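You operate a simulated robot arm through the tools that you are given. There is no shell and no other tool. Be economical: measure what you need, move in short steps, check, and stop when the job is done.

You are at the controls of a simulated robot arm. One attempt, no reset.

TASK
Run the pump and fill the clear cup to its line at the test tap.
Fine: valve to cell before the run switch; at the end tap shut, run switch off and valve shut. Where these are worked on the way, their far stop is far enough and under half their travel is too little: run switch.
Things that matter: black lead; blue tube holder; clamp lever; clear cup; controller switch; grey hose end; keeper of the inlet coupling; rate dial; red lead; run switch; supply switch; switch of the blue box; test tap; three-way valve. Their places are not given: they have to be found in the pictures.

The check looks at the end state, three seconds after you hand in, the way a careful person would. Anything else that was tipped, shoved, dropped, spilled or broken makes it a failure.

THE ROBOT
A 6-joint arm with a two-finger parallel gripper, fixed in place. Base frame: the origin is at the foot of the arm, x ahead of it, y to its left, z up; the work surface is at about z = 720. Readings come in mm, rad, newtons and seconds.
With the tool pointing down near the work surface it reaches from about 260 to 740 mm from the base axis. Its first joint turns from -1.152 to 1.152 rad. Payload 2.45 kg.
The TCP is the grasp point between the finger pads, 24 mm short of the fingertips. In the tool frame z runs along the fingers and y along their closing line. Largest opening 68 mm; finger width 17, thickness 10; the body of the gripper, 40 by 70 mm, starts 41 mm behind the TCP.
Orientation is that of the tool frame in the base frame, as a unit quaternion [x, y, z, w]. With the fingers straight down and closing along the base's y, the tool's x points along the base's -x, its y along +y and its z along -z.

THE INTERFACE
- The arm moves only by the tool servo_tool. Its argument "targets" is a list of rows, each an object (a shift or turn left out is 0, a gripper value left out holds the last) with "delta_pos": the shift along the tool's x, y, z in mm, a list of three; "delta_rot": the turn, a rotation vector about the tool's x, y, z in rad, a list of three; "gripper": the gripper command, from -1 (fully open) to 1 (shut), values between in proportion. In form: [{"delta_pos": [dx, dy, dz], "delta_rot": [rx, ry, rz], "gripper": gripper}, ...]. A call has 1 to 12 rows; each row is the pose to reach, as a shift and turn from the pose commanded when the call began, along the tool's axes at that moment. Rows are played at 5 a second. More than 50 mm and 0.15 rad between two rows, or a gripper value outside its range, and nothing of the call is played. A pose out of reach is approached as far as the arm can. The call stops where the force on the tool passes 40 N (or 10 N more than at its start, if that is more) or the arm is blocked; 0.2 s more then pass. Each finger travels about 108 mm/s and halts on what it meets, pressing with about 45 N; the grip force reading is that of the motor and also rises with nothing between the fingers. The clock runs only during rows and for 0.2 s after the last one: add rows that repeat a pose to give the fingers time. It gives the time, the measured TCP pose, the force on the tool (base axes), the opening and the grip force at its end, in the units of the frame above (readings bear some noise), with the torque about the TCP (base axes, N m) and any sound that the robot's microphone picked up.
- Cameras (640 x 400 px; columns grow to the right, rows downward): "scene" is fixed at [158.1, 417.9, 1444.2]; the picture's right is [-0.79, -0.61, 0.00], its down [-0.44, 0.58, -0.68] and it looks along [0.41, -0.54, -0.73] (base axes); focal length 316 px, centre (320, 200). "wrist" rides on the gripper at [84, 11, -75] in the tool frame; the picture's right is [-0.13, 0.99, 0.00], its down [-0.60, -0.08, -0.79] and it looks along [-0.79, -0.10, 0.61] (tool axes); focal length 251 px, centre (320, 200).
- camera(camera): a new picture of that camera. No time passes.
- probe_pixels(camera, pixels): for up to 12 pixels [column, row] of the newest picture of that camera ("zoom" is the newest enlarged one), the place [x, y, z] in the base frame of the surface seen there, good to about 2 mm. No time passes.
- inspect(camera, box): a new picture of the part [left, top, right, bottom] of that camera's present view, enlarged. No time passes.
- finish_job(): hands the job in; it is judged then, once.

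Go step by step. Measure first, check grasps and placings, and put right what went wrong. The budget is 80 turns and 34 pictures, counting those below and the enlarged ones. Unless the task says otherwise, let go and move clear before handing in, and close with one line.

The tools are called after ">>>" as a command line: name --argument value ..., lists and objects as JSON in quotes. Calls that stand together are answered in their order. servo_tool: Moves the arm, as the interface text tells. Its arguments: {"type":"object","properties":{"targets":{"type":"array"}},"required":["targets"]} The other tools are called the same way: camera (camera) takes a picture; probe_pixels (camera, pixels) gives the place of the surface under pixels of a picture; inspect (camera, box) takes an enlarged picture of a part of a camera's view; finish_job () hands the job in.

At the start:

```text
time_s: 0.0
position: [414.4, 154.9, 1088.3]
tcp_rot: [0.0, 1.0, 0.0, 0.0]
wrist_force: [0.6, 0.0, 0.0]
moment: [-0.03, -0.02, 0.02]
gripper_width: 67.9
gripper_force: 0.1
```

scene: 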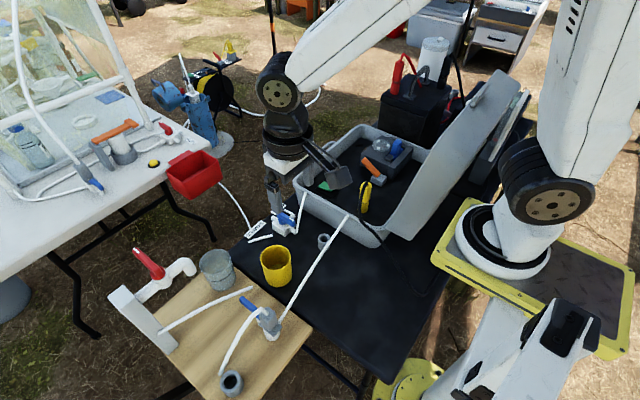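
wrist: 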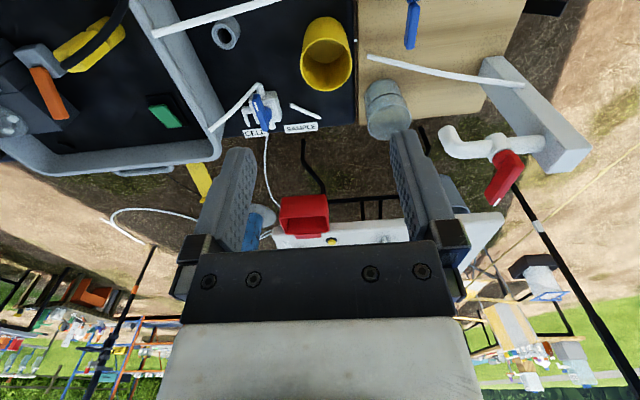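

The pictures show a case with a pump (scene around 380,150), a three-way valve (285,220), a tap with a red handle (150,265) and a clear cup (217,270). I'll enlarge these regions.

>>> inspect --camera "scene" --box '[230, 60, 550, 260]'

>>> inspect --camera "scene" --box '[90, 200, 350, 400]'

>>> inspect --camera "wrist" --box '[0, 0, 360, 225]'

```text
2.00 times, centred on (390, 160) of scene
```

zoom: 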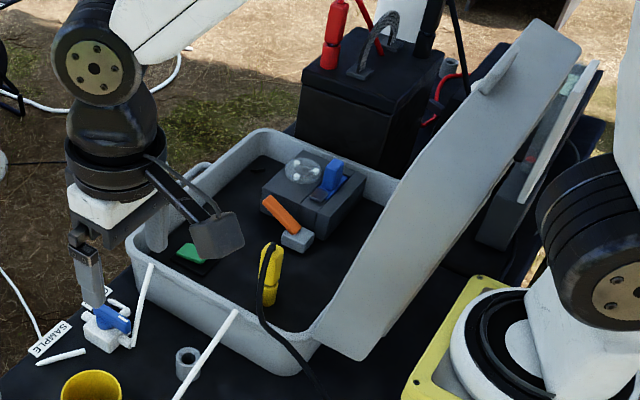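

```text
2.00 times, centred on (220, 300) of scene
```

zoom: 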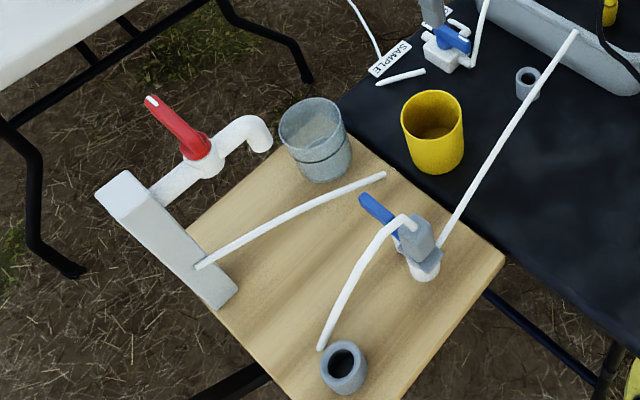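

```text
1.78 times, centred on (180, 112) of wrist
```

zoom: 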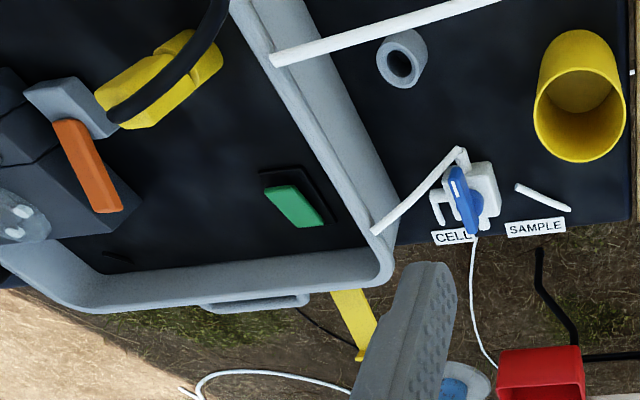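

The enlargements show an orange lever and blue lever on the pump, a green rocker, a yellow thing with a black cable, and a valve with CELL/SAMPLE labels. I'll probe the main points.

>>> probe_pixels --camera "scene" --pixels '[[324, 185], [365, 195], [371, 167], [379, 178], [381, 145], [397, 147], [287, 220], [323, 241], [275, 262], [217, 262], [148, 262], [268, 318]]'

>>> probe_pixels --camera "wrist" --pixels '[[163, 112], [262, 112], [45, 95], [35, 60], [85, 45], [10, 125], [225, 35], [325, 55], [305, 112], [388, 100], [505, 178], [300, 128]]'

>>> inspect --camera "scene" --box '[340, 40, 560, 178]'

```text
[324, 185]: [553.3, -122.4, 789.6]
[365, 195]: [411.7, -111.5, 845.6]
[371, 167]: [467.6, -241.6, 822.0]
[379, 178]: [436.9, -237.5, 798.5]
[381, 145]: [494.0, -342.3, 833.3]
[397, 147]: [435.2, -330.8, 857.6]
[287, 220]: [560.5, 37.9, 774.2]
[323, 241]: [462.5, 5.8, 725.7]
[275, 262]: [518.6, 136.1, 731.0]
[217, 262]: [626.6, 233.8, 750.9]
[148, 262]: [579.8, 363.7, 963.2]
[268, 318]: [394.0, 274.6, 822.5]
```

```text
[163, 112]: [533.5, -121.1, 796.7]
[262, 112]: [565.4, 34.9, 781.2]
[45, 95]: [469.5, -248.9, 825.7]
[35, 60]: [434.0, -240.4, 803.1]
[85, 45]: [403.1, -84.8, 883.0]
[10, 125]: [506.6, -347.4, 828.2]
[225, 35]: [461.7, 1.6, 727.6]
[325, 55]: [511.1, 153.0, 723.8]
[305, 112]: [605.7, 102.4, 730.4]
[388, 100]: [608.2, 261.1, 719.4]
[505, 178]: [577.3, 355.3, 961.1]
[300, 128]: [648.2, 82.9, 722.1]
```

```text
2.90 times, centred on (450, 109) of scene
```

zoom: 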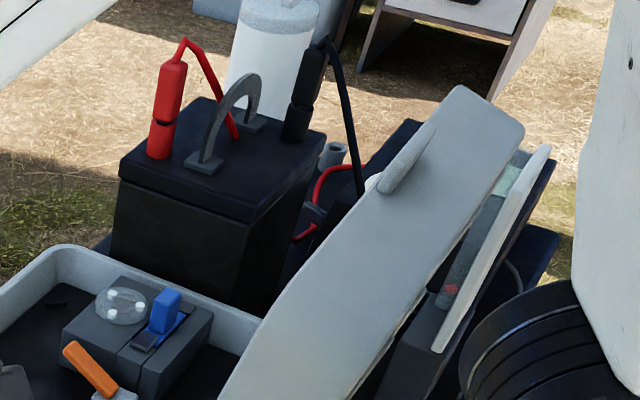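

The battery with red and black leads sits behind the case, and a controller seems hidden behind the lid. I'll measure the lid and battery before moving the wrist camera there.

>>> probe_pixels --camera "scene" --pixels '[[512, 75], [420, 215], [470, 120], [395, 100], [404, 75], [453, 85], [433, 45], [500, 130], [310, 200], [352, 135], [376, 235], [330, 180]]'

>>> servo_tool --targets '[{"delta_pos": [0, -50, -10], "gripper": -1}, {"delta_pos": [0, -100, -20]}, {"delta_pos": [20, -150, -40]}, {"delta_pos": [40, -200, -50]}, {"delta_pos": [40, -250, -60]}, {"delta_pos": [40, -300, -60]}]'

>>> camera --camera "wrist"

```text
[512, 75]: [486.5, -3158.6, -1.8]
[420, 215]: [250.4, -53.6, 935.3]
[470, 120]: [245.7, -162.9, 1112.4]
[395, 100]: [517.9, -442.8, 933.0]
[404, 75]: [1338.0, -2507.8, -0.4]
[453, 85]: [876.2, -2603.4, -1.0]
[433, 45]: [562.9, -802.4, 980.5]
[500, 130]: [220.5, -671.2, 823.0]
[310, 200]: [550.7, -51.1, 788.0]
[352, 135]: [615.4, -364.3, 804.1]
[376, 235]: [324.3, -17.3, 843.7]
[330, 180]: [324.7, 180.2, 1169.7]
```

```text
refused: row 1 steps farther than a row can; nothing moved
```

```text
27 pictures are left
```

wrist: 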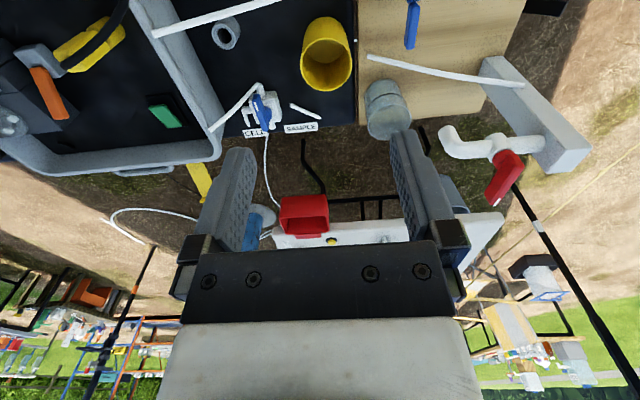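

The call was refused for too-long steps, so I'll move again with smaller ones, keeping high because the lid reaches z>1112 near x≈245.

>>> servo_tool --targets '[{"delta_pos": [0, -40, -10], "gripper": -1}, {"delta_pos": [0, -80, -20]}, {"delta_pos": [0, -120, -40]}, {"delta_pos": [0, -160, -60]}, {"delta_pos": [0, -200, -80]}, {"delta_pos": [0, -240, -90]}, {"delta_pos": [0, -280, -100]}]'

>>> camera --camera "wrist"

>>> camera --camera "scene"

```text
time_s: 1.6
position: [411.4, -124.5, 1188.0]
tcp_rot: [-0.001, 1.0, 0.0, 0.0]
wrist_force: [-0.4, 0.3, 0.1]
moment: [-0.01, 0.04, -0.03]
gripper_width: 67.9
gripper_force: 0.0
```

```text
26 pictures are left
```

wrist: 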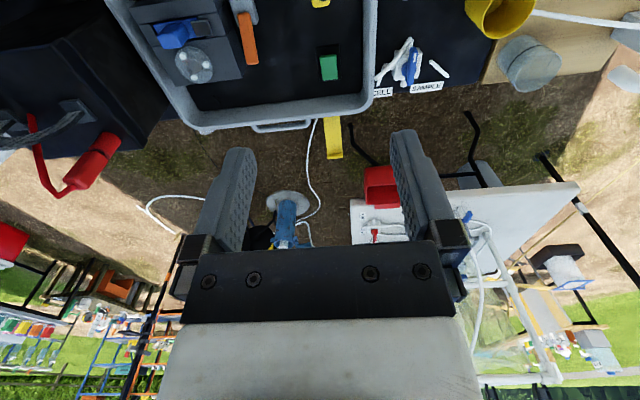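

```text
25 pictures are left
```

scene: 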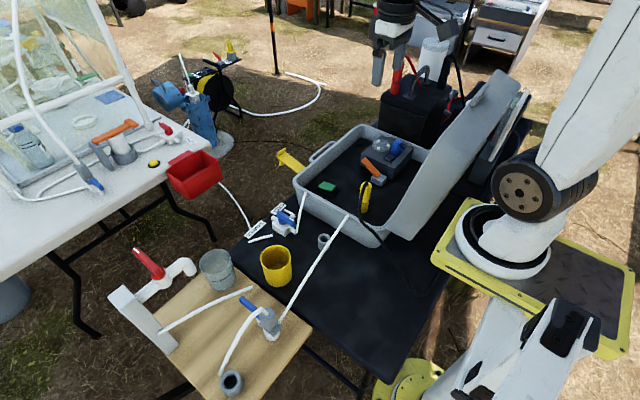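

The wrist now sees the pump and battery from above, but the lid's inside face and near case contents are cut off. I'll pitch the tool to look more downward.

>>> servo_tool --targets '[{"delta_pos": [0, -20, 0], "delta_rot": [0, 0.14, 0]}, {"delta_pos": [-20, -40, 0], "delta_rot": [0, 0.28, 0]}, {"delta_pos": [-40, -60, 0], "delta_rot": [0, 0.42, 0]}, {"delta_pos": [-60, -80, 0], "delta_rot": [0, 0.56, 0]}, {"delta_pos": [-80, -80, 0], "delta_rot": [0, 0.7, 0]}]'

>>> camera --camera "wrist"

```text
time_s: 2.8
position: [497.1, -204.4, 1191.8]
tcp_rot: [0.0, 0.939, 0.0, -0.344]
wrist_force: [0.1, -0.5, 0.5]
moment: [0.01, 0.01, -0.02]
gripper_width: 68.1
gripper_force: 0.0
```

```text
24 pictures are left
```

wrist: 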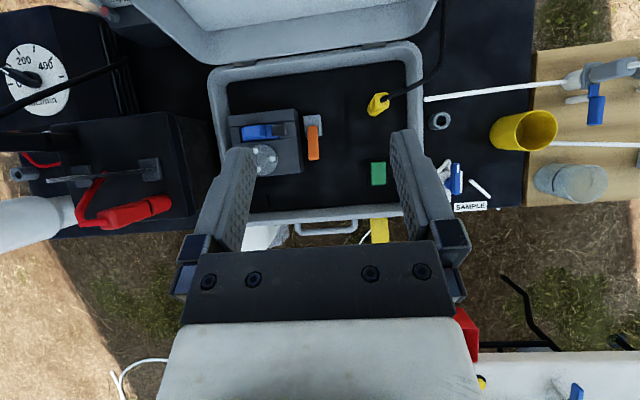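

A controller with a 0–400 dial shows at (35,80), left of the lid. I'll enlarge the left and the case.

>>> inspect --camera "wrist" --box '[0, 0, 220, 138]'

>>> inspect --camera "wrist" --box '[210, 60, 480, 230]'

>>> probe_pixels --camera "wrist" --pixels '[[35, 80], [130, 60], [265, 131], [313, 148], [313, 122], [378, 172], [378, 103], [268, 158], [90, 165], [300, 200], [380, 230], [440, 120]]'

```text
2.90 times, centred on (110, 69) of wrist
```

zoom: 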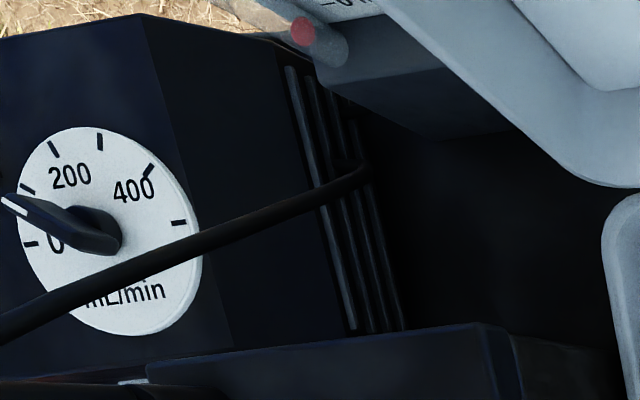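

```text
2.35 times, centred on (345, 145) of wrist
```

zoom: 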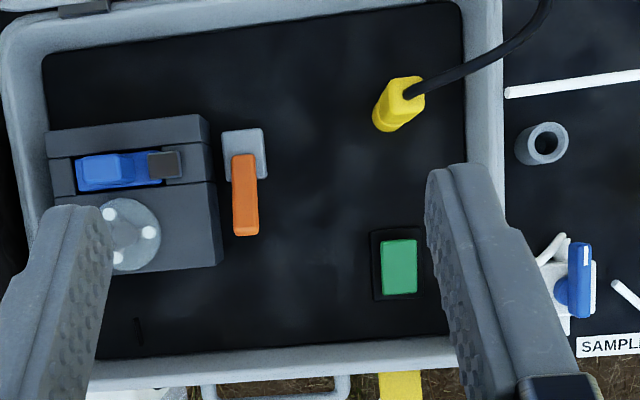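

```text
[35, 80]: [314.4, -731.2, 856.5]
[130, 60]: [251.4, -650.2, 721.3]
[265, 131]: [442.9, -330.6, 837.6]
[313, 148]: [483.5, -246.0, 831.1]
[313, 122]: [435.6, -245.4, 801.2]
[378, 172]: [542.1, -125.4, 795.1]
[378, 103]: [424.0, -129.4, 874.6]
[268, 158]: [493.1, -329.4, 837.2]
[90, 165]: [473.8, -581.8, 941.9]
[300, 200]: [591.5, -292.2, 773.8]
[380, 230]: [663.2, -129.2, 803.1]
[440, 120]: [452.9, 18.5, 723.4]
```

The controller at y≈-731 has a dial set around 50 mL/min; there may be a switch hidden behind the lid and cable. I'll move the camera over that side for a better view.

>>> servo_tool --targets '[{"delta_pos": [0, -45, 0]}, {"delta_pos": [0, -90, 0]}, {"delta_pos": [0, -135, 0]}, {"delta_pos": [0, -180, 0]}, {"delta_pos": [0, -225, 0]}, {"delta_pos": [0, -270, 0]}, {"delta_pos": [0, -310, 0]}]'

>>> inspect --camera "wrist" --box '[0, 0, 480, 300]'

```text
time_s: 4.4
position: [451.4, -445.4, 1162.7]
tcp_rot: [0.0, 0.94, -0.001, -0.342]
wrist_force: [-0.6, 0.1, 0.2]
moment: [0.01, -0.02, -0.03]
gripper_width: 68.0
gripper_force: 0.0
out of reach, approached as far as the arm can: row 4, 5, 6, 7
```

```text
1.33 times, centred on (240, 150) of wrist
```

zoom: 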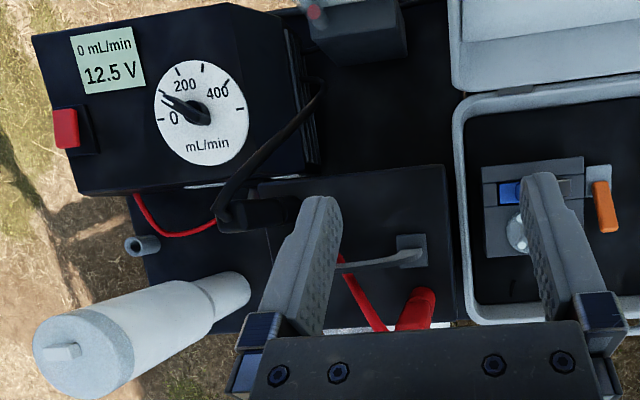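

The controller is live: display reads 0 mL/min, 12.5 V, so leads and supply look fine and the dial is near 80. Next I'll return over the case and look hard at the pump, levers and switches.

>>> servo_tool --targets '[{"delta_pos": [0, 45, 0]}, {"delta_pos": [0, 90, 0]}, {"delta_pos": [0, 135, 0]}, {"delta_pos": [0, 180, 0]}, {"delta_pos": [0, 225, 0]}, {"delta_pos": [0, 270, 0]}]'

>>> inspect --camera "wrist" --box '[200, 60, 420, 200]'

>>> inspect --camera "scene" --box '[310, 120, 430, 220]'

>>> inspect --camera "scene" --box '[100, 220, 260, 320]'

```text
time_s: 5.8
position: [445.6, -177.6, 1159.3]
tcp_rot: [0.001, 0.939, 0.0, -0.343]
wrist_force: [0.9, -0.6, -0.7]
moment: [-0.01, -0.04, 0.02]
gripper_width: 68.0
gripper_force: 0.1
```

```text
2.86 times, centred on (310, 130) of wrist
```

zoom: 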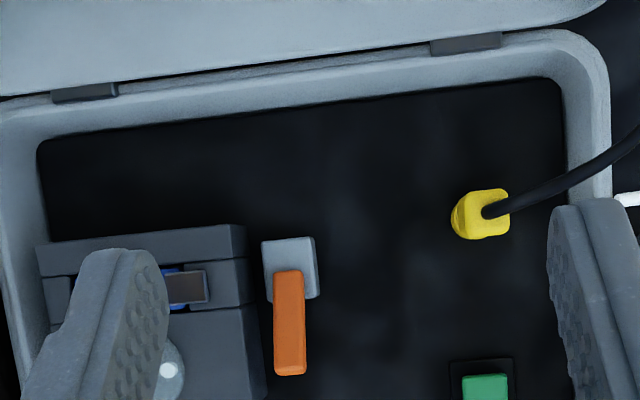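

```text
4.00 times, centred on (370, 170) of scene
```

zoom: 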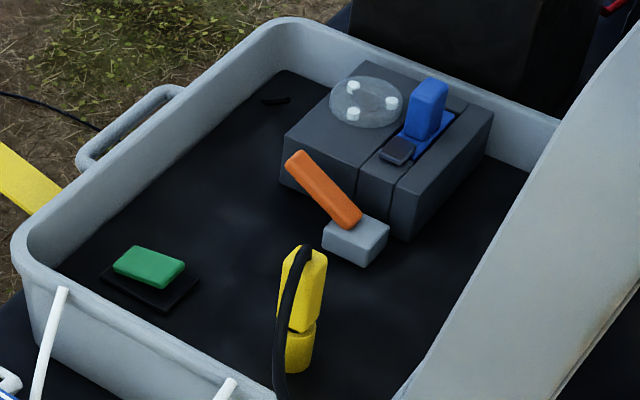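

```text
4.00 times, centred on (180, 270) of scene
```

zoom: 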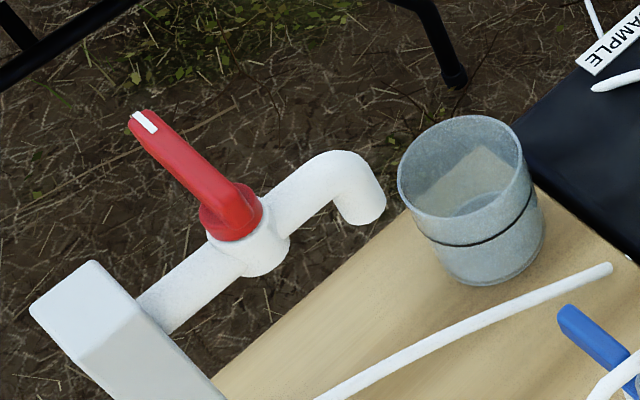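

The tap, cup with a dark line, pump levers and green rocker are clear now; the block with the blue lever at scene (265,318) and its loose tubes need a closer look.

>>> inspect --camera "scene" --box '[200, 270, 320, 400]'

>>> probe_pixels --camera "zoom" --pixels '[[300, 200], [250, 120], [330, 150], [330, 215], [150, 330], [160, 300], [250, 95], [430, 100], [450, 60], [60, 150], [340, 250], [200, 200]]'

>>> inspect --camera "scene" --box '[230, 180, 360, 270]'

```text
3.08 times, centred on (260, 335) of scene
```

zoom: 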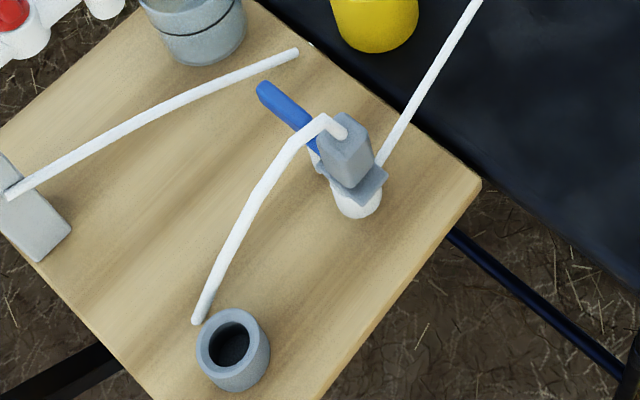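

```text
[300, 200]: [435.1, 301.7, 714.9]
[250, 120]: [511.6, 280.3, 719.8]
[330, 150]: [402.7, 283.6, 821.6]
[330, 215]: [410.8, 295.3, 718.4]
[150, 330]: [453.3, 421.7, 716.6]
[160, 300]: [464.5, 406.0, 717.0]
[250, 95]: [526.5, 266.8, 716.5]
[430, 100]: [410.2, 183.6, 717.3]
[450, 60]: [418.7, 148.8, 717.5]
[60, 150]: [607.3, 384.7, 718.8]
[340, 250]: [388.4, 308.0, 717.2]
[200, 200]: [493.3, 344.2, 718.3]
```

```text
4.44 times, centred on (295, 225) of scene
```

zoom: 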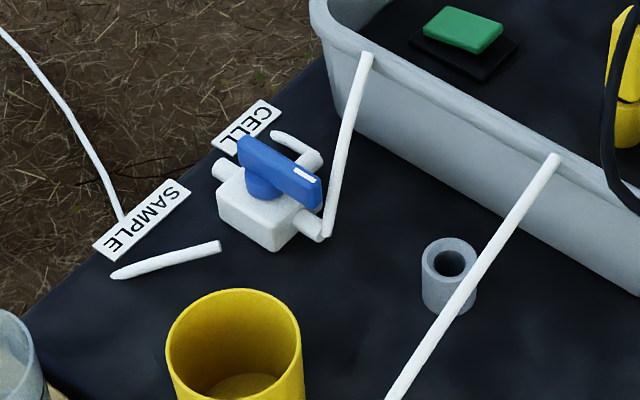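

The three-way valve, its CELL/SAMPLE labels and a coupling with a blue lever on the wooden board are visible but small. I'll bring the wrist camera close to the valve.

>>> servo_tool --targets '[{"delta_pos": [0, 45, 0], "delta_rot": [0, -0.14, 0]}, {"delta_pos": [0, 90, 0], "delta_rot": [0, -0.28, 0]}, {"delta_pos": [0, 135, 0], "delta_rot": [0, -0.42, 0]}, {"delta_pos": [0, 180, 0], "delta_rot": [0, -0.56, 0]}, {"delta_pos": [0, 225, 0], "delta_rot": [0, -0.7, 0]}, {"delta_pos": [0, 250, 0], "delta_rot": [0, -0.7, 0]}]'

>>> servo_tool --targets '[{"delta_pos": [0, 0, 45]}, {"delta_pos": [0, 0, 90]}, {"delta_pos": [0, 0, 135]}, {"delta_pos": [0, 0, 180]}, {"delta_pos": [0, 0, 225]}, {"delta_pos": [0, 0, 250]}]'

>>> inspect --camera "wrist" --box '[160, 80, 480, 280]'

```text
time_s: 7.2
position: [444.4, 74.5, 1158.8]
tcp_rot: [0.001, 1.0, 0.0, 0.001]
wrist_force: [0.7, 0.3, 0.1]
moment: [-0.02, -0.01, 0.01]
gripper_width: 67.8
gripper_force: 0.1
```

```text
time_s: 8.6
position: [443.0, 72.8, 908.1]
tcp_rot: [-0.001, 1.0, 0.0, 0.001]
wrist_force: [0.1, 0.0, -0.8]
moment: [-0.01, -0.04, -0.03]
gripper_width: 68.1
gripper_force: 0.0
```

```text
2.00 times, centred on (320, 180) of wrist
```

zoom: 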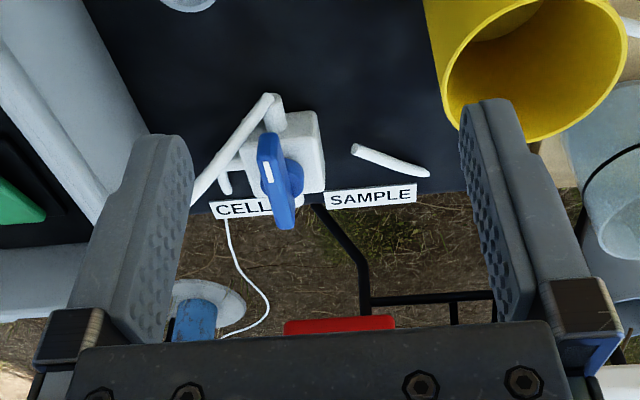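

The valve's handle mark points toward -x (the inlet), with CELL on the -y side and SAMPLE on the +y side, so it looks shut. I'll record a few handle points, then look at the coupling on the board.

>>> probe_pixels --camera "zoom" --pixels '[[268, 172], [263, 138], [285, 222], [277, 195], [293, 170], [310, 130], [275, 105], [225, 185], [300, 195], [240, 210], [370, 195], [272, 150]]'

>>> servo_tool --targets '[{"delta_pos": [20, 35, 0]}, {"delta_pos": [40, 70, 0]}, {"delta_pos": [60, 105, 0]}, {"delta_pos": [80, 140, 0]}, {"delta_pos": [100, 175, 0]}, {"delta_pos": [123, 211, 0]}]'

>>> camera --camera "wrist"

```text
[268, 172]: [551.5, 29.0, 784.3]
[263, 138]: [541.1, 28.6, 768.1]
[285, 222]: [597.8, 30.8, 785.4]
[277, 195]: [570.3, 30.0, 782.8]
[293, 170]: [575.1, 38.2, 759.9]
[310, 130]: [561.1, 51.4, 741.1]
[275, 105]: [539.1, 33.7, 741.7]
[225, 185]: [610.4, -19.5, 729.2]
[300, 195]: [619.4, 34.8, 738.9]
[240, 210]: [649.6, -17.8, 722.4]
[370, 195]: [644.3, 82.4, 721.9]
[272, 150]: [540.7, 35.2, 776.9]
```

```text
time_s: 10.0
position: [320.7, 282.3, 907.1]
tcp_rot: [0.0, 1.0, 0.0, 0.0]
wrist_force: [0.4, 0.1, -0.5]
moment: [-0.02, 0.0, -0.01]
gripper_width: 68.0
gripper_force: 0.1
```

```text
14 pictures are left
```

wrist: 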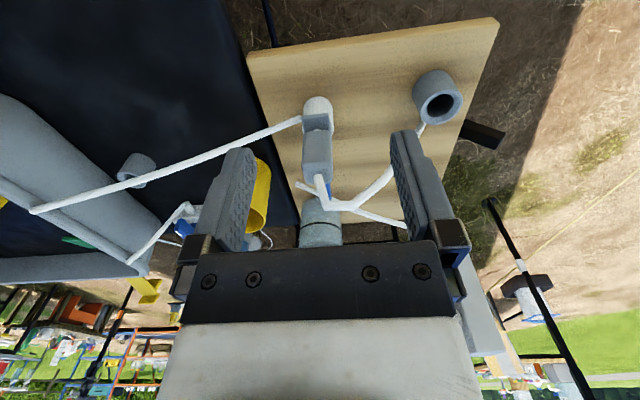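

The coupling is at (318,130)–(320,190). I'll enlarge it.

>>> inspect --camera "wrist" --box '[240, 70, 480, 220]'

>>> inspect --camera "scene" --box '[240, 290, 296, 346]'

```text
2.67 times, centred on (360, 145) of wrist
```

zoom: 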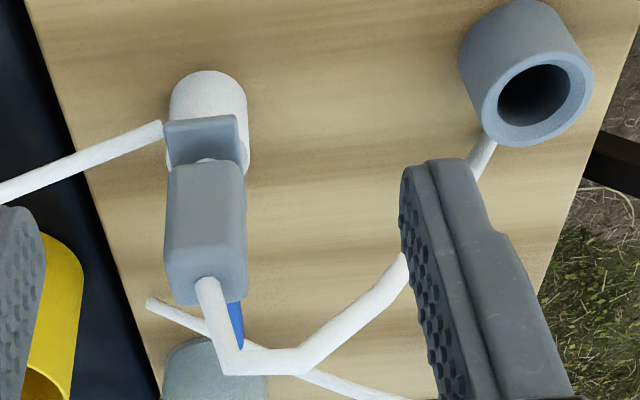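

```text
7.14 times, centred on (268, 318) of scene
```

zoom: 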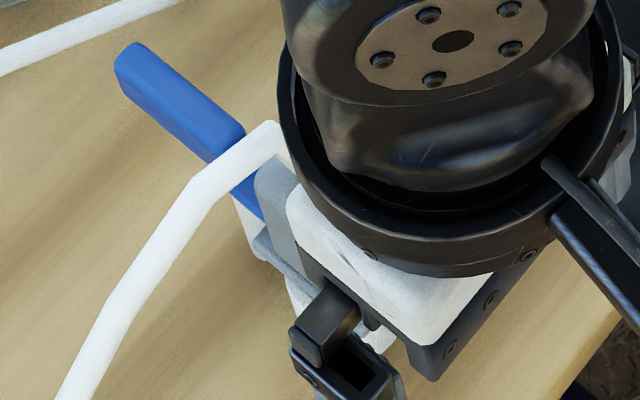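

The coupling looks assembled, with a blue keeper on its far side; I'll judge it again with the arm out of the way. First I'll measure tube clearance near the valve handle.

>>> probe_pixels --camera "wrist" --pixels '[[185, 208], [170, 222], [150, 242], [132, 262], [100, 262], [185, 228], [322, 108], [318, 120], [318, 135], [318, 165], [325, 187], [312, 180]]'

>>> servo_tool --targets '[{"delta_pos": [-30, -35, 0], "gripper": -0.2}, {"delta_pos": [-60, -70, 0]}, {"delta_pos": [-90, -105, 0]}, {"delta_pos": [-120, -140, 0]}, {"delta_pos": [-150, -175, 0]}, {"delta_pos": [-180, -210, 0]}, {"delta_pos": [-210, -235, 0]}, {"delta_pos": [-240, -251, 0]}, {"delta_pos": [-255, -251, 0]}]'

>>> inspect --camera "scene" --box '[240, 285, 300, 345]'

```text
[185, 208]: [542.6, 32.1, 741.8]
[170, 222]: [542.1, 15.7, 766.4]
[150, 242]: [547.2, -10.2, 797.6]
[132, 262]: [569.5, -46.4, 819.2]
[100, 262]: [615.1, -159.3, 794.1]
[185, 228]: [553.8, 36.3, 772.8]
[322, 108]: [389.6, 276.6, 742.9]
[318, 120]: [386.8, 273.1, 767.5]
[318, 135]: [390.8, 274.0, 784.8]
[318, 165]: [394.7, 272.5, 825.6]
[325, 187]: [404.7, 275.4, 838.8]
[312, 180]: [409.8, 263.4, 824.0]
```

```text
time_s: 12.0
position: [576.7, 30.3, 908.9]
tcp_rot: [0.0, 1.0, -0.001, 0.001]
wrist_force: [-0.4, 0.1, -0.4]
moment: [0.01, -0.01, 0.0]
gripper_width: 40.7
gripper_force: 0.0
```

```text
6.67 times, centred on (270, 315) of scene
```

zoom: 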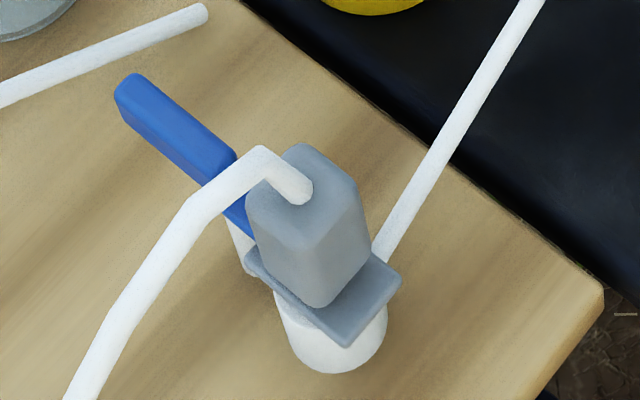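

The tube clears the planned finger positions, and the coupling's hose end sits on its plate. I'll descend onto the valve handle and close.

>>> servo_tool --targets '[{"delta_pos": [2, 2, 45]}, {"delta_pos": [2, 2, 85]}, {"delta_pos": [2, 2, 110]}, {"delta_pos": [2, 2, 120]}, {"delta_pos": [2, 2, 130]}]'

>>> servo_tool --targets '[{"gripper": 0.3}, {"gripper": 0.5}, {"gripper": 0.6}, {"gripper": 0.7}, {"gripper": 0.7}]'

```text
time_s: 13.2
position: [575.2, 32.9, 778.1]
tcp_rot: [0.0, 1.0, 0.0, 0.0]
wrist_force: [-0.9, -0.2, 0.1]
moment: [-0.05, 0.01, -0.03]
gripper_width: 40.6
gripper_force: 0.1
```

```text
time_s: 14.4
position: [575.6, 34.0, 778.8]
tcp_rot: [0.001, 1.0, 0.0, 0.0]
wrist_force: [1.9, -11.0, -4.1]
moment: [-0.01, -0.07, -0.11]
gripper_width: 18.4
gripper_force: 5.3
```

Closed on the handle at 18.4 mm, with -11 N sideways, so I'm a little off centre. I'll ease over by a few mm and read again.

>>> servo_tool --targets '[{"delta_pos": [0, -1, 0]}, {"delta_pos": [0, -2, 0]}, {"delta_pos": [0, -3, 0]}, {"delta_pos": [0, -3, 0]}]'

```text
time_s: 15.4
position: [574.0, 30.7, 778.8]
tcp_rot: [0.0, 1.0, 0.0, 0.0]
wrist_force: [0.1, -4.8, -1.4]
moment: [-0.02, 0.04, -0.03]
gripper_width: 13.8
gripper_force: 2.6
```

Now a firm 13.8 mm grip on the handle. I'll turn it toward CELL, about half a quarter-turn first.

>>> servo_tool --targets '[{"delta_pos": [0, -1, 0], "gripper": 0.75}, {"delta_pos": [0, -1, 0], "delta_rot": [0, 0, -0.13]}, {"delta_pos": [0, -1, 0], "delta_rot": [0, 0, -0.26]}, {"delta_pos": [0, -1, 0], "delta_rot": [0, 0, -0.39]}, {"delta_pos": [0, -1, 0], "delta_rot": [0, 0, -0.52]}, {"delta_pos": [0, -1, 0], "delta_rot": [0, 0, -0.65]}]'

```text
time_s: 16.5
position: [575.1, 25.2, 779.3]
tcp_rot: [-0.208, 0.978, -0.001, 0.001]
wrist_force: [2.4, -6.7, -1.6]
moment: [-0.16, 0.28, -0.07]
gripper_width: 12.0
gripper_force: 32.3
stopped in row 5: the force on the tool passed its limit at 43 N (the readings are from after the stop); the commanded pose is now the measured one
```

Stopped at 43 N after ~0.42 rad, and the TCP slid to y=25, so the pivot may be off my axis or I'm turning against a stop. I'll look.

>>> inspect --camera "scene" --box '[250, 190, 330, 250]'

```text
6.67 times, centred on (290, 220) of scene
```

zoom: 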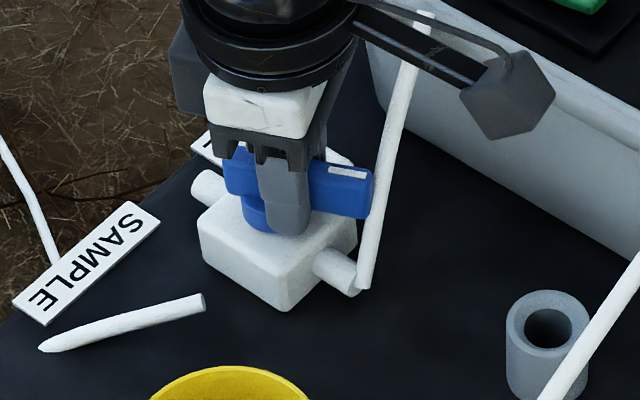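

The handle is turning the right way, and the TCP track fits a pivot about 10 mm toward +x from my grip. I'll continue along that arc.

>>> servo_tool --targets '[{"delta_pos": [-0.1, -1.3, 0], "delta_rot": [0, 0, -0.13]}, {"delta_pos": [-0.3, -2.6, 0], "delta_rot": [0, 0, -0.26]}, {"delta_pos": [-0.8, -3.8, 0], "delta_rot": [0, 0, -0.39]}, {"delta_pos": [-1.3, -5.0, 0], "delta_rot": [0, 0, -0.52]}, {"delta_pos": [-2.0, -6.1, 0], "delta_rot": [0, 0, -0.65]}, {"delta_pos": [-2.9, -7.0, 0], "delta_rot": [0, 0, -0.78]}, {"delta_pos": [-3.9, -7.9, 0], "delta_rot": [0, 0, -0.91]}, {"delta_pos": [-4.9, -8.6, 0], "delta_rot": [0, 0, -1.04]}, {"delta_pos": [-5.9, -9.1, 0], "delta_rot": [0, 0, -1.15]}]'

```text
time_s: 18.5
position: [584.2, 19.3, 780.3]
tcp_rot: [0.707, -0.707, 0.002, 0.0]
wrist_force: [7.6, -25.5, -6.2]
moment: [-0.13, 0.12, -0.11]
gripper_width: 11.9
gripper_force: 31.8
```

The tool has turned a full quarter, so the mark should now point to CELL. I'll release, rise and look.

>>> servo_tool --targets '[{"gripper": 0.2}, {"gripper": -0.2}, {"gripper": -0.2}, {"delta_pos": [0, 0, -45]}, {"delta_pos": [0, 0, -90]}, {"delta_pos": [0, 0, -130]}]'

>>> servo_tool --targets '[{"delta_rot": [0, 0, 0.14], "delta_pos": [0, 0, -10]}, {"delta_rot": [0, 0, 0.28], "delta_pos": [0, 0, -20]}, {"delta_rot": [0, 0, 0.42], "delta_pos": [0, 0, -30]}, {"delta_rot": [0, 0, 0.56], "delta_pos": [0, 0, -40]}, {"delta_rot": [0, 0, 0.7], "delta_pos": [0, 0, -50]}, {"delta_rot": [0, 0, 0.84], "delta_pos": [0, 0, -60]}, {"delta_rot": [0, 0, 0.98], "delta_pos": [0, 0, -60]}, {"delta_rot": [0, 0, 1.12], "delta_pos": [0, 0, -60]}, {"delta_rot": [0, 0, 1.26], "delta_pos": [0, 0, -60]}, {"delta_rot": [0, 0, 1.4], "delta_pos": [0, 0, -60]}, {"delta_rot": [0, 0, 1.51], "delta_pos": [0, 0, -60]}, {"delta_rot": [0, 0, 1.571], "delta_pos": [0, 0, -60]}]'

>>> inspect --camera "scene" --box '[250, 120, 410, 250]'

```text
time_s: 19.9
position: [585.6, 19.3, 911.4]
tcp_rot: [-0.706, 0.708, -0.002, 0.0]
wrist_force: [-0.2, -1.1, -0.8]
moment: [0.0, 0.01, -0.01]
gripper_width: 40.7
gripper_force: 0.2
```

```text
time_s: 22.5
position: [582.5, 21.3, 970.8]
tcp_rot: [0.001, 1.0, -0.001, 0.002]
wrist_force: [-0.9, -0.1, 0.4]
moment: [0.02, -0.01, -0.03]
gripper_width: 40.8
gripper_force: 0.1
```

```text
3.08 times, centred on (330, 185) of scene
```

zoom: 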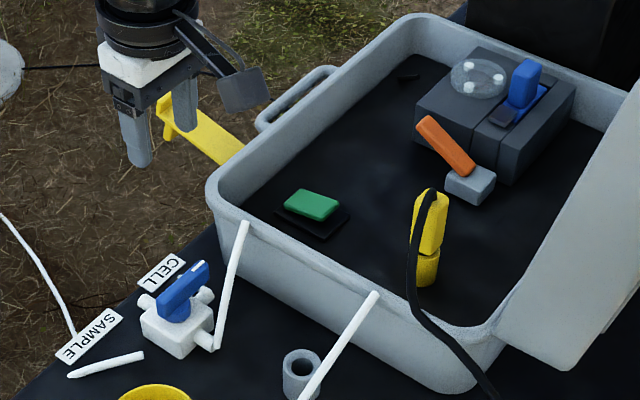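

The valve mark now points at CELL. The green rocker seems higher at its -x end; I'll measure it, the orange lever and the blue tab.

>>> probe_pixels --camera "zoom" --pixels '[[293, 200], [300, 192], [312, 203], [325, 212], [335, 207], [320, 235], [425, 122], [445, 145], [465, 168], [470, 185], [527, 70], [515, 105]]'

>>> servo_tool --targets '[{"delta_pos": [20, -40, 0], "gripper": 1}, {"delta_pos": [40, -80, 0]}, {"delta_pos": [52, -120, 0]}, {"delta_pos": [52, -144, 10]}, {"delta_pos": [52, -144, 50]}, {"delta_pos": [52, -144, 90]}, {"delta_pos": [52, -144, 120]}]'

```text
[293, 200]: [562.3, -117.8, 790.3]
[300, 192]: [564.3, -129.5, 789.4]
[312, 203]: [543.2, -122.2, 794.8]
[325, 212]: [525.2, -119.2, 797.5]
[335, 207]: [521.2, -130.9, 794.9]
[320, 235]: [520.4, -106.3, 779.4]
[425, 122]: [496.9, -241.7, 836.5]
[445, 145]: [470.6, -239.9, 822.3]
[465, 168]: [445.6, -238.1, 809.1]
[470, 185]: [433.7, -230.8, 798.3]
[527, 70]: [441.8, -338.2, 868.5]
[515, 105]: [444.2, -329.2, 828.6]
```

```text
time_s: 24.1
position: [531.4, -124.5, 850.9]
tcp_rot: [0.001, 1.0, 0.0, 0.002]
wrist_force: [-0.6, 0.6, -0.4]
moment: [0.04, 0.03, 0.0]
gripper_width: 0.0
gripper_force: 23.2
```

The rocker's -x end is ~8 mm higher than the other, so pressing it at x≈528 should switch it on. I'll press carefully and listen.

>>> servo_tool --targets '[{"delta_pos": [4, 0, 20]}, {"delta_pos": [4, 0, 26]}, {"delta_pos": [4, 0, 30]}, {"delta_pos": [4, 0, 34]}, {"delta_pos": [4, 0, 37]}, {"delta_pos": [4, 0, 39]}]'

```text
time_s: 25.3
position: [527.4, -123.6, 817.3]
tcp_rot: [0.001, 1.0, -0.001, 0.002]
wrist_force: [-5.9, 1.9, 11.8]
moment: [0.08, 0.0, 0.04]
gripper_width: 0.2
gripper_force: 23.8
stopped in row 5: the force on the tool passed its limit at 47 N (the readings are from after the stop); the commanded pose is now the measured one
```

Stopped at 47 N with the fingertips near z 793 and no sound reported. I'll rise and look at the rocker.

>>> servo_tool --targets '[{"delta_pos": [0, 0, -40]}, {"delta_pos": [0, 0, -85]}, {"delta_pos": [-30, 20, -130]}]'

>>> inspect --camera "scene" --box '[300, 130, 420, 205]'

>>> probe_pixels --camera "scene" --pixels '[[345, 185], [351, 182], [355, 188], [361, 188], [320, 185], [324, 185], [328, 188], [331, 188]]'

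```text
refused: row 3 steps farther than a row can; nothing moved
```

```text
5.33 times, centred on (360, 168) of scene
```

zoom: 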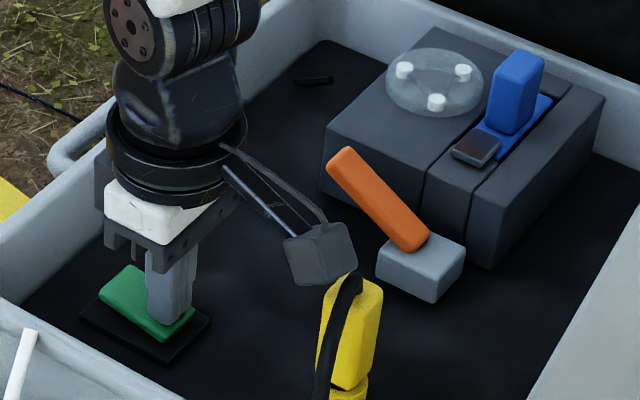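

```text
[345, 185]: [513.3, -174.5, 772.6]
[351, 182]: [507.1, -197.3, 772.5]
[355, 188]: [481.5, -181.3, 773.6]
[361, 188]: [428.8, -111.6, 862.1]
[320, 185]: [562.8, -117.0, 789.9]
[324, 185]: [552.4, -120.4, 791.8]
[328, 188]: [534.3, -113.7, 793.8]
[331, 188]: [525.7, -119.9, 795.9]
```

The rocker still shows its -x end high, so it didn't flip; the reading points to a stiff contact. I'll press again nearer the end, more slowly.

>>> servo_tool --targets '[{"delta_pos": [0, 0, -8]}, {"delta_pos": [6, 0, -8]}, {"delta_pos": [6, 0, -3]}, {"delta_pos": [6, 0, -1]}, {"delta_pos": [6, 0, 0]}, {"delta_pos": [6, 0, 1]}, {"delta_pos": [6, 0, 2]}, {"delta_pos": [6, 0, 3]}, {"delta_pos": [6, 0, 4]}, {"delta_pos": [6, 0, 5]}, {"delta_pos": [6, 0, 6]}, {"delta_pos": [6, 0, 7]}]'

```text
time_s: 27.2
position: [522.6, -125.6, 816.9]
tcp_rot: [0.001, 1.0, -0.001, 0.002]
wrist_force: [-5.6, 2.2, 12.6]
moment: [0.05, 0.03, -0.05]
gripper_width: 0.0
gripper_force: 23.8
stopped in row 9: the force on the tool passed its limit at 44 N (the readings are from after the stop); the commanded pose is now the measured one
```

Comparing pictures, the rotor's three rollers sat left/right/left before the press and have turned after it, so the pump does respond. I'll rise and check rocker and rotor.

>>> servo_tool --targets '[{"delta_pos": [0, 0, -40]}, {"delta_pos": [0, 0, -85]}, {"delta_pos": [0, 0, -130]}, {"delta_pos": [0, 40, -150]}, {"delta_pos": [0, 80, -170]}]'

>>> inspect --camera "scene" --box '[300, 130, 420, 205]'

>>> probe_pixels --camera "zoom" --pixels '[[115, 285], [150, 300], [180, 320], [140, 275], [185, 310], [110, 300]]'

```text
time_s: 28.4
position: [525.4, -43.7, 989.3]
tcp_rot: [0.002, 1.0, 0.0, 0.001]
wrist_force: [-0.3, 0.1, 0.2]
moment: [-0.02, -0.03, 0.02]
gripper_width: 0.1
gripper_force: 23.4
```

```text
5.33 times, centred on (360, 168) of scene
```

zoom: 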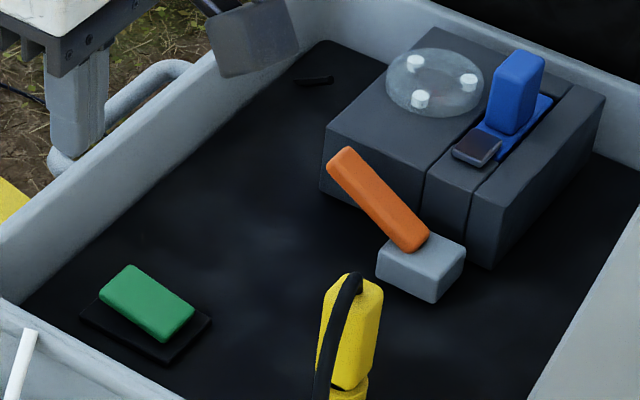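

```text
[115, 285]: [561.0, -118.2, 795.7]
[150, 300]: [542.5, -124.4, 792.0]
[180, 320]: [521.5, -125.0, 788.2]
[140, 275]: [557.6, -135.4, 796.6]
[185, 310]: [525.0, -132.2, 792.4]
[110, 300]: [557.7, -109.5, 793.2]
```

The rocker is flipped (now +x end high) and the rotor is turning: pump on. I'll check the controller's display for actual flow.

>>> servo_tool --targets '[{"delta_pos": [6, -30, -30], "delta_rot": [0, 0.06, 0]}, {"delta_pos": [12, -60, -60], "delta_rot": [0, 0.12, 0]}, {"delta_pos": [18, -95, -90], "delta_rot": [0, 0.18, 0]}, {"delta_pos": [25, -130, -115], "delta_rot": [0, 0.24, 0]}, {"delta_pos": [32, -165, -135], "delta_rot": [0, 0.3, 0]}, {"delta_pos": [39, -200, -150], "delta_rot": [0, 0.36, 0]}, {"delta_pos": [46, -240, -160], "delta_rot": [0, 0.42, 0]}, {"delta_pos": [53, -280, -168], "delta_rot": [0, 0.48, 0]}, {"delta_pos": [60, -320, -174], "delta_rot": [0, 0.54, 0]}, {"delta_pos": [68, -360, -174], "delta_rot": [0, 0.62, 0]}, {"delta_pos": [74, -398, -174], "delta_rot": [0, 0.7, 0]}]'

>>> inspect --camera "wrist" --box '[0, 0, 320, 200]'

```text
time_s: 30.8
position: [445.8, -441.1, 1158.6]
tcp_rot: [0.001, 0.939, 0.001, -0.343]
wrist_force: [0.0, -0.2, 0.4]
moment: [0.04, -0.02, -0.01]
gripper_width: 0.0
gripper_force: 23.3
```

```text
2.00 times, centred on (160, 100) of wrist
```

zoom: 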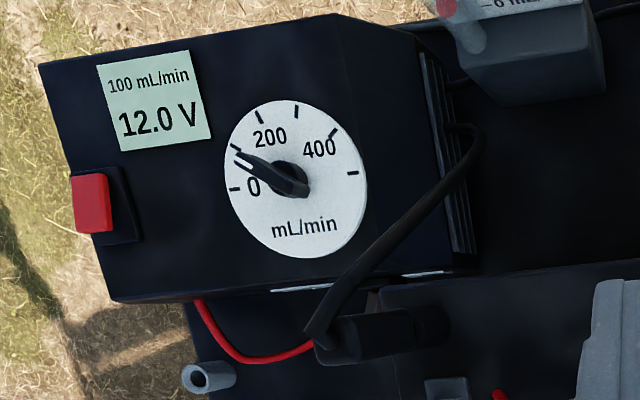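

Display reads 100 mL/min at 12.0 V: it truly pumps. Now I'll measure the tap handle, spout and cup in the scene view.

>>> probe_pixels --camera "scene" --pixels '[[135, 250], [141, 256], [148, 264], [156, 271], [158, 275], [191, 273], [188, 262], [175, 266], [147, 292], [163, 282], [158, 266], [133, 248]]'

>>> probe_pixels --camera "scene" --pixels '[[200, 264], [231, 258], [217, 275], [212, 251], [219, 280], [220, 291], [206, 281], [233, 275], [218, 262], [205, 256], [225, 252], [215, 268]]'

```text
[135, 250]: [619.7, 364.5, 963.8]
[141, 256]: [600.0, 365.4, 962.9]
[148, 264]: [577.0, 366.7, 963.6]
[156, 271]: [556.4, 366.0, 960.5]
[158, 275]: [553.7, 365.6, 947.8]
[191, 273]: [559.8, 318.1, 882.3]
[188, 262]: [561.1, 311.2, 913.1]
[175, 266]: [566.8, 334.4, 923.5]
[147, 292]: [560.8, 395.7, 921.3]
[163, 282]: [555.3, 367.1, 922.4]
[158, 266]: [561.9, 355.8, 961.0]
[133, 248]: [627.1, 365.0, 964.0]
```

```text
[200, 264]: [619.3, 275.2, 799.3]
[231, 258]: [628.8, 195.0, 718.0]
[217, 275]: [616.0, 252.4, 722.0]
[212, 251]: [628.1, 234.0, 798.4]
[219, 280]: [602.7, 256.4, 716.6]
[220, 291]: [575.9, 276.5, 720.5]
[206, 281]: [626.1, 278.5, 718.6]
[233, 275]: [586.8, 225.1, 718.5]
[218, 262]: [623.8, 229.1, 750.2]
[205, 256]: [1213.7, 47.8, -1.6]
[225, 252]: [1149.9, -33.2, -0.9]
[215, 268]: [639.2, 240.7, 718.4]
```

The spout mouth is at about (561,314,878) while the cup centre is near (599,249), so the cup is not under the tap and has to be moved. It's ~72 mm wide, so I'll pinch its rim wall; first I'll fly over for a precise view.

>>> servo_tool --targets '[{"delta_pos": [0, 46, 0], "delta_rot": [0, -0.058, 0], "gripper": -0.2}, {"delta_pos": [0, 92, 0], "delta_rot": [0, -0.116, 0]}, {"delta_pos": [0, 138, 0], "delta_rot": [0, -0.175, 0]}, {"delta_pos": [0, 184, 0], "delta_rot": [0, -0.233, 0]}, {"delta_pos": [0, 230, 0], "delta_rot": [0, -0.29, 0]}, {"delta_pos": [0, 276, 0], "delta_rot": [0, -0.35, 0]}, {"delta_pos": [0, 322, 0], "delta_rot": [0, -0.41, 0]}, {"delta_pos": [0, 368, 0], "delta_rot": [0, -0.466, 0]}, {"delta_pos": [0, 414, 0], "delta_rot": [0, -0.525, 0]}, {"delta_pos": [0, 460, 0], "delta_rot": [0, -0.583, 0]}, {"delta_pos": [0, 506, 0], "delta_rot": [0, -0.64, 0]}, {"delta_pos": [0, 550, 0], "delta_rot": [0, -0.7, 0]}]'

>>> servo_tool --targets '[{"delta_pos": [0, 28, 32]}, {"delta_pos": [0, 56, 64]}, {"delta_pos": [0, 84, 96]}, {"delta_pos": [0, 112, 128]}, {"delta_pos": [0, 135, 160]}]'

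>>> camera --camera "wrist"

```text
time_s: 33.4
position: [450.1, 112.4, 1162.9]
tcp_rot: [0.002, 1.0, -0.001, 0.002]
wrist_force: [0.5, -0.2, 0.6]
moment: [-0.02, -0.02, 0.01]
gripper_width: 40.9
gripper_force: 0.1
```

```text
time_s: 34.6
position: [449.5, 241.0, 1000.8]
tcp_rot: [0.001, 1.0, 0.001, 0.002]
wrist_force: [1.0, -0.3, -0.5]
moment: [0.0, 0.0, -0.01]
gripper_width: 40.9
gripper_force: 0.0
```

```text
5 pictures are left
```

wrist: 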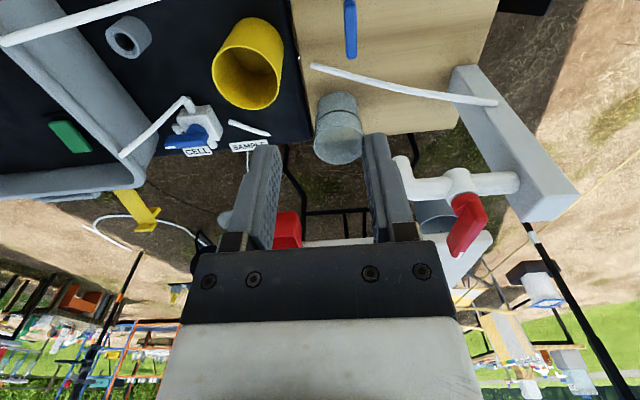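

The cup rim centre from this view is (598,249,799), radius 35.6 — consistent. The white tube (315,66)–(495,102) may run where the cup must stand, so I'll probe it and the spout.

>>> probe_pixels --camera "wrist" --pixels '[[320, 67], [340, 71], [370, 77], [400, 82], [430, 88], [460, 94], [490, 101], [404, 162], [412, 182], [425, 187], [340, 95], [315, 140]]'

>>> probe_pixels --camera "wrist" --pixels '[[468, 205], [475, 215], [462, 240], [455, 252], [458, 180], [500, 183], [475, 80], [540, 200], [338, 163], [362, 143], [338, 112], [400, 170]]'

```text
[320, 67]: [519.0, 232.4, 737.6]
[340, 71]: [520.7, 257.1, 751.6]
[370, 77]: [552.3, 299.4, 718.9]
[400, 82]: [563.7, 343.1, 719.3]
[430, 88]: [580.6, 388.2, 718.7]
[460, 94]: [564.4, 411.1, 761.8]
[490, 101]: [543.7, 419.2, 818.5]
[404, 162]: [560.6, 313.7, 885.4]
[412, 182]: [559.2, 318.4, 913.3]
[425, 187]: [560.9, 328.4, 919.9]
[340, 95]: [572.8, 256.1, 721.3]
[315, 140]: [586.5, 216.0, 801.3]
```

```text
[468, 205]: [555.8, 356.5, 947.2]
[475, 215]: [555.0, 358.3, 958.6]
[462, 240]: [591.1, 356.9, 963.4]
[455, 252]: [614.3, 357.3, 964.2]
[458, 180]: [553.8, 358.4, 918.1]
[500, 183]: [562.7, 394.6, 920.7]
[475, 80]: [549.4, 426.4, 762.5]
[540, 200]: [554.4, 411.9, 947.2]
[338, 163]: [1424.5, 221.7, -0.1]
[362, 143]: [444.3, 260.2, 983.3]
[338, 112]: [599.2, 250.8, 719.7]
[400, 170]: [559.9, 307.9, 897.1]
```

The tube runs at x≈519–544 rising beside the spout, so I'll set the cup at about (576,312), clear of it and still under the spout. I'll move to a leaned pose over the cup's -y rim.

>>> servo_tool --targets '[{"delta_pos": [-25, -4, 20], "delta_rot": [0, -0.1, 0]}, {"delta_pos": [-50, -9, 45], "delta_rot": [0, -0.2, 0]}, {"delta_pos": [-75, -13, 70], "delta_rot": [0, -0.3, 0]}, {"delta_pos": [-100, -18, 95], "delta_rot": [0, -0.4, 0]}, {"delta_pos": [-125, -22, 118], "delta_rot": [0, -0.5, 0]}, {"delta_pos": [-148.5, -26.5, 140], "delta_rot": [0, -0.6, 0]}, {"delta_pos": [-148.5, -26.5, 140], "delta_rot": [0, -0.6, 0]}]'

```text
time_s: 36.2
position: [597.9, 216.5, 859.1]
tcp_rot: [0.001, 0.955, -0.001, 0.297]
wrist_force: [-0.9, 0.0, 0.4]
moment: [0.0, 0.02, 0.01]
gripper_width: 40.7
gripper_force: 0.0
```

In position above the rim at (598,216). I'll descend straight in base z to 787.

>>> servo_tool --targets '[{"delta_pos": [11.3, -1.5, 16.5]}, {"delta_pos": [22.6, -1.5, 33]}, {"delta_pos": [31, -1.5, 45.4]}, {"delta_pos": [36.7, -1.5, 53.6]}, {"delta_pos": [40.7, -1.5, 59.4]}]'

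>>> servo_tool --targets '[{"gripper": 0.3}, {"gripper": 0.6}, {"gripper": 0.75}, {"gripper": 0.85}, {"gripper": 0.9}, {"gripper": 0.9}]'

```text
time_s: 37.4
position: [599.1, 213.8, 787.4]
tcp_rot: [0.0, 0.955, -0.001, 0.298]
wrist_force: [0.0, -0.4, -0.1]
moment: [0.0, -0.02, 0.02]
gripper_width: 40.7
gripper_force: 0.0
```

```text
time_s: 38.8
position: [598.9, 214.2, 787.1]
tcp_rot: [0.002, 0.955, -0.001, 0.297]
wrist_force: [-0.3, 0.9, 5.7]
moment: [0.41, 0.07, 0.02]
gripper_width: 10.7
gripper_force: 32.1
```

The wall is gripped at 10.7 mm width with 32 N. I'll lift 5 mm and check.

>>> servo_tool --targets '[{"gripper": 1.0}, {"delta_pos": [-1.4, 0, -2.1]}, {"delta_pos": [-2.8, 0, -4.1]}, {"delta_pos": [-3.4, 0, -5.0]}, {"delta_pos": [-3.4, 0, -5.0]}]'

>>> inspect --camera "scene" --box '[130, 220, 290, 320]'

```text
time_s: 40.0
position: [599.8, 214.8, 793.7]
tcp_rot: [0.001, 0.955, -0.001, 0.296]
wrist_force: [0.2, 0.0, -0.6]
moment: [-0.03, -0.02, -0.03]
gripper_width: 10.5
gripper_force: 31.0
```

```text
4.00 times, centred on (210, 270) of scene
```

zoom: 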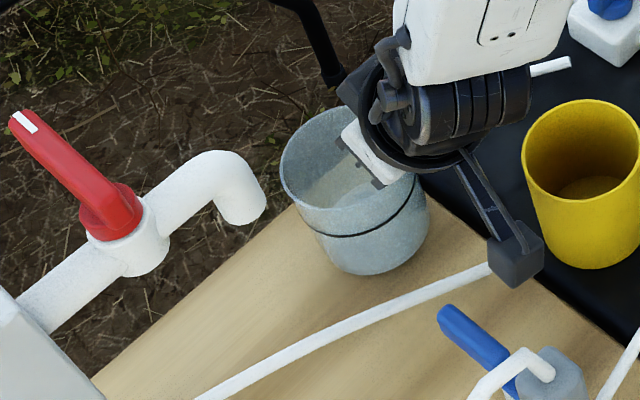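

The cup is held level and lifted about 6 mm. I'll carry it -23 mm in x and +63 mm in y to sit under the spout.

>>> servo_tool --targets '[{"delta_pos": [3.2, 10, -2.2]}, {"delta_pos": [6.4, 21, -4.4]}, {"delta_pos": [9.6, 32, -6.6]}, {"delta_pos": [12.8, 42, -8.8]}, {"delta_pos": [16, 53, -11]}, {"delta_pos": [19, 63, -13]}, {"delta_pos": [19, 63, -13]}]'

>>> servo_tool --targets '[{"delta_pos": [1.2, 0, 1.7]}, {"delta_pos": [2.3, 0, 3.3]}, {"delta_pos": [3.1, 0, 4.5]}, {"delta_pos": [3.6, 0, 5.2]}]'

```text
time_s: 41.6
position: [575.0, 275.0, 794.0]
tcp_rot: [0.001, 0.955, -0.002, 0.297]
wrist_force: [-0.5, 0.3, -0.5]
moment: [-0.03, -0.01, -0.03]
gripper_width: 10.6
gripper_force: 31.5
```

```text
time_s: 42.6
position: [577.7, 276.1, 788.4]
tcp_rot: [0.002, 0.955, 0.0, 0.298]
wrist_force: [-0.5, -2.4, 6.0]
moment: [0.19, 0.11, 0.05]
gripper_width: 10.6
gripper_force: 31.7
```

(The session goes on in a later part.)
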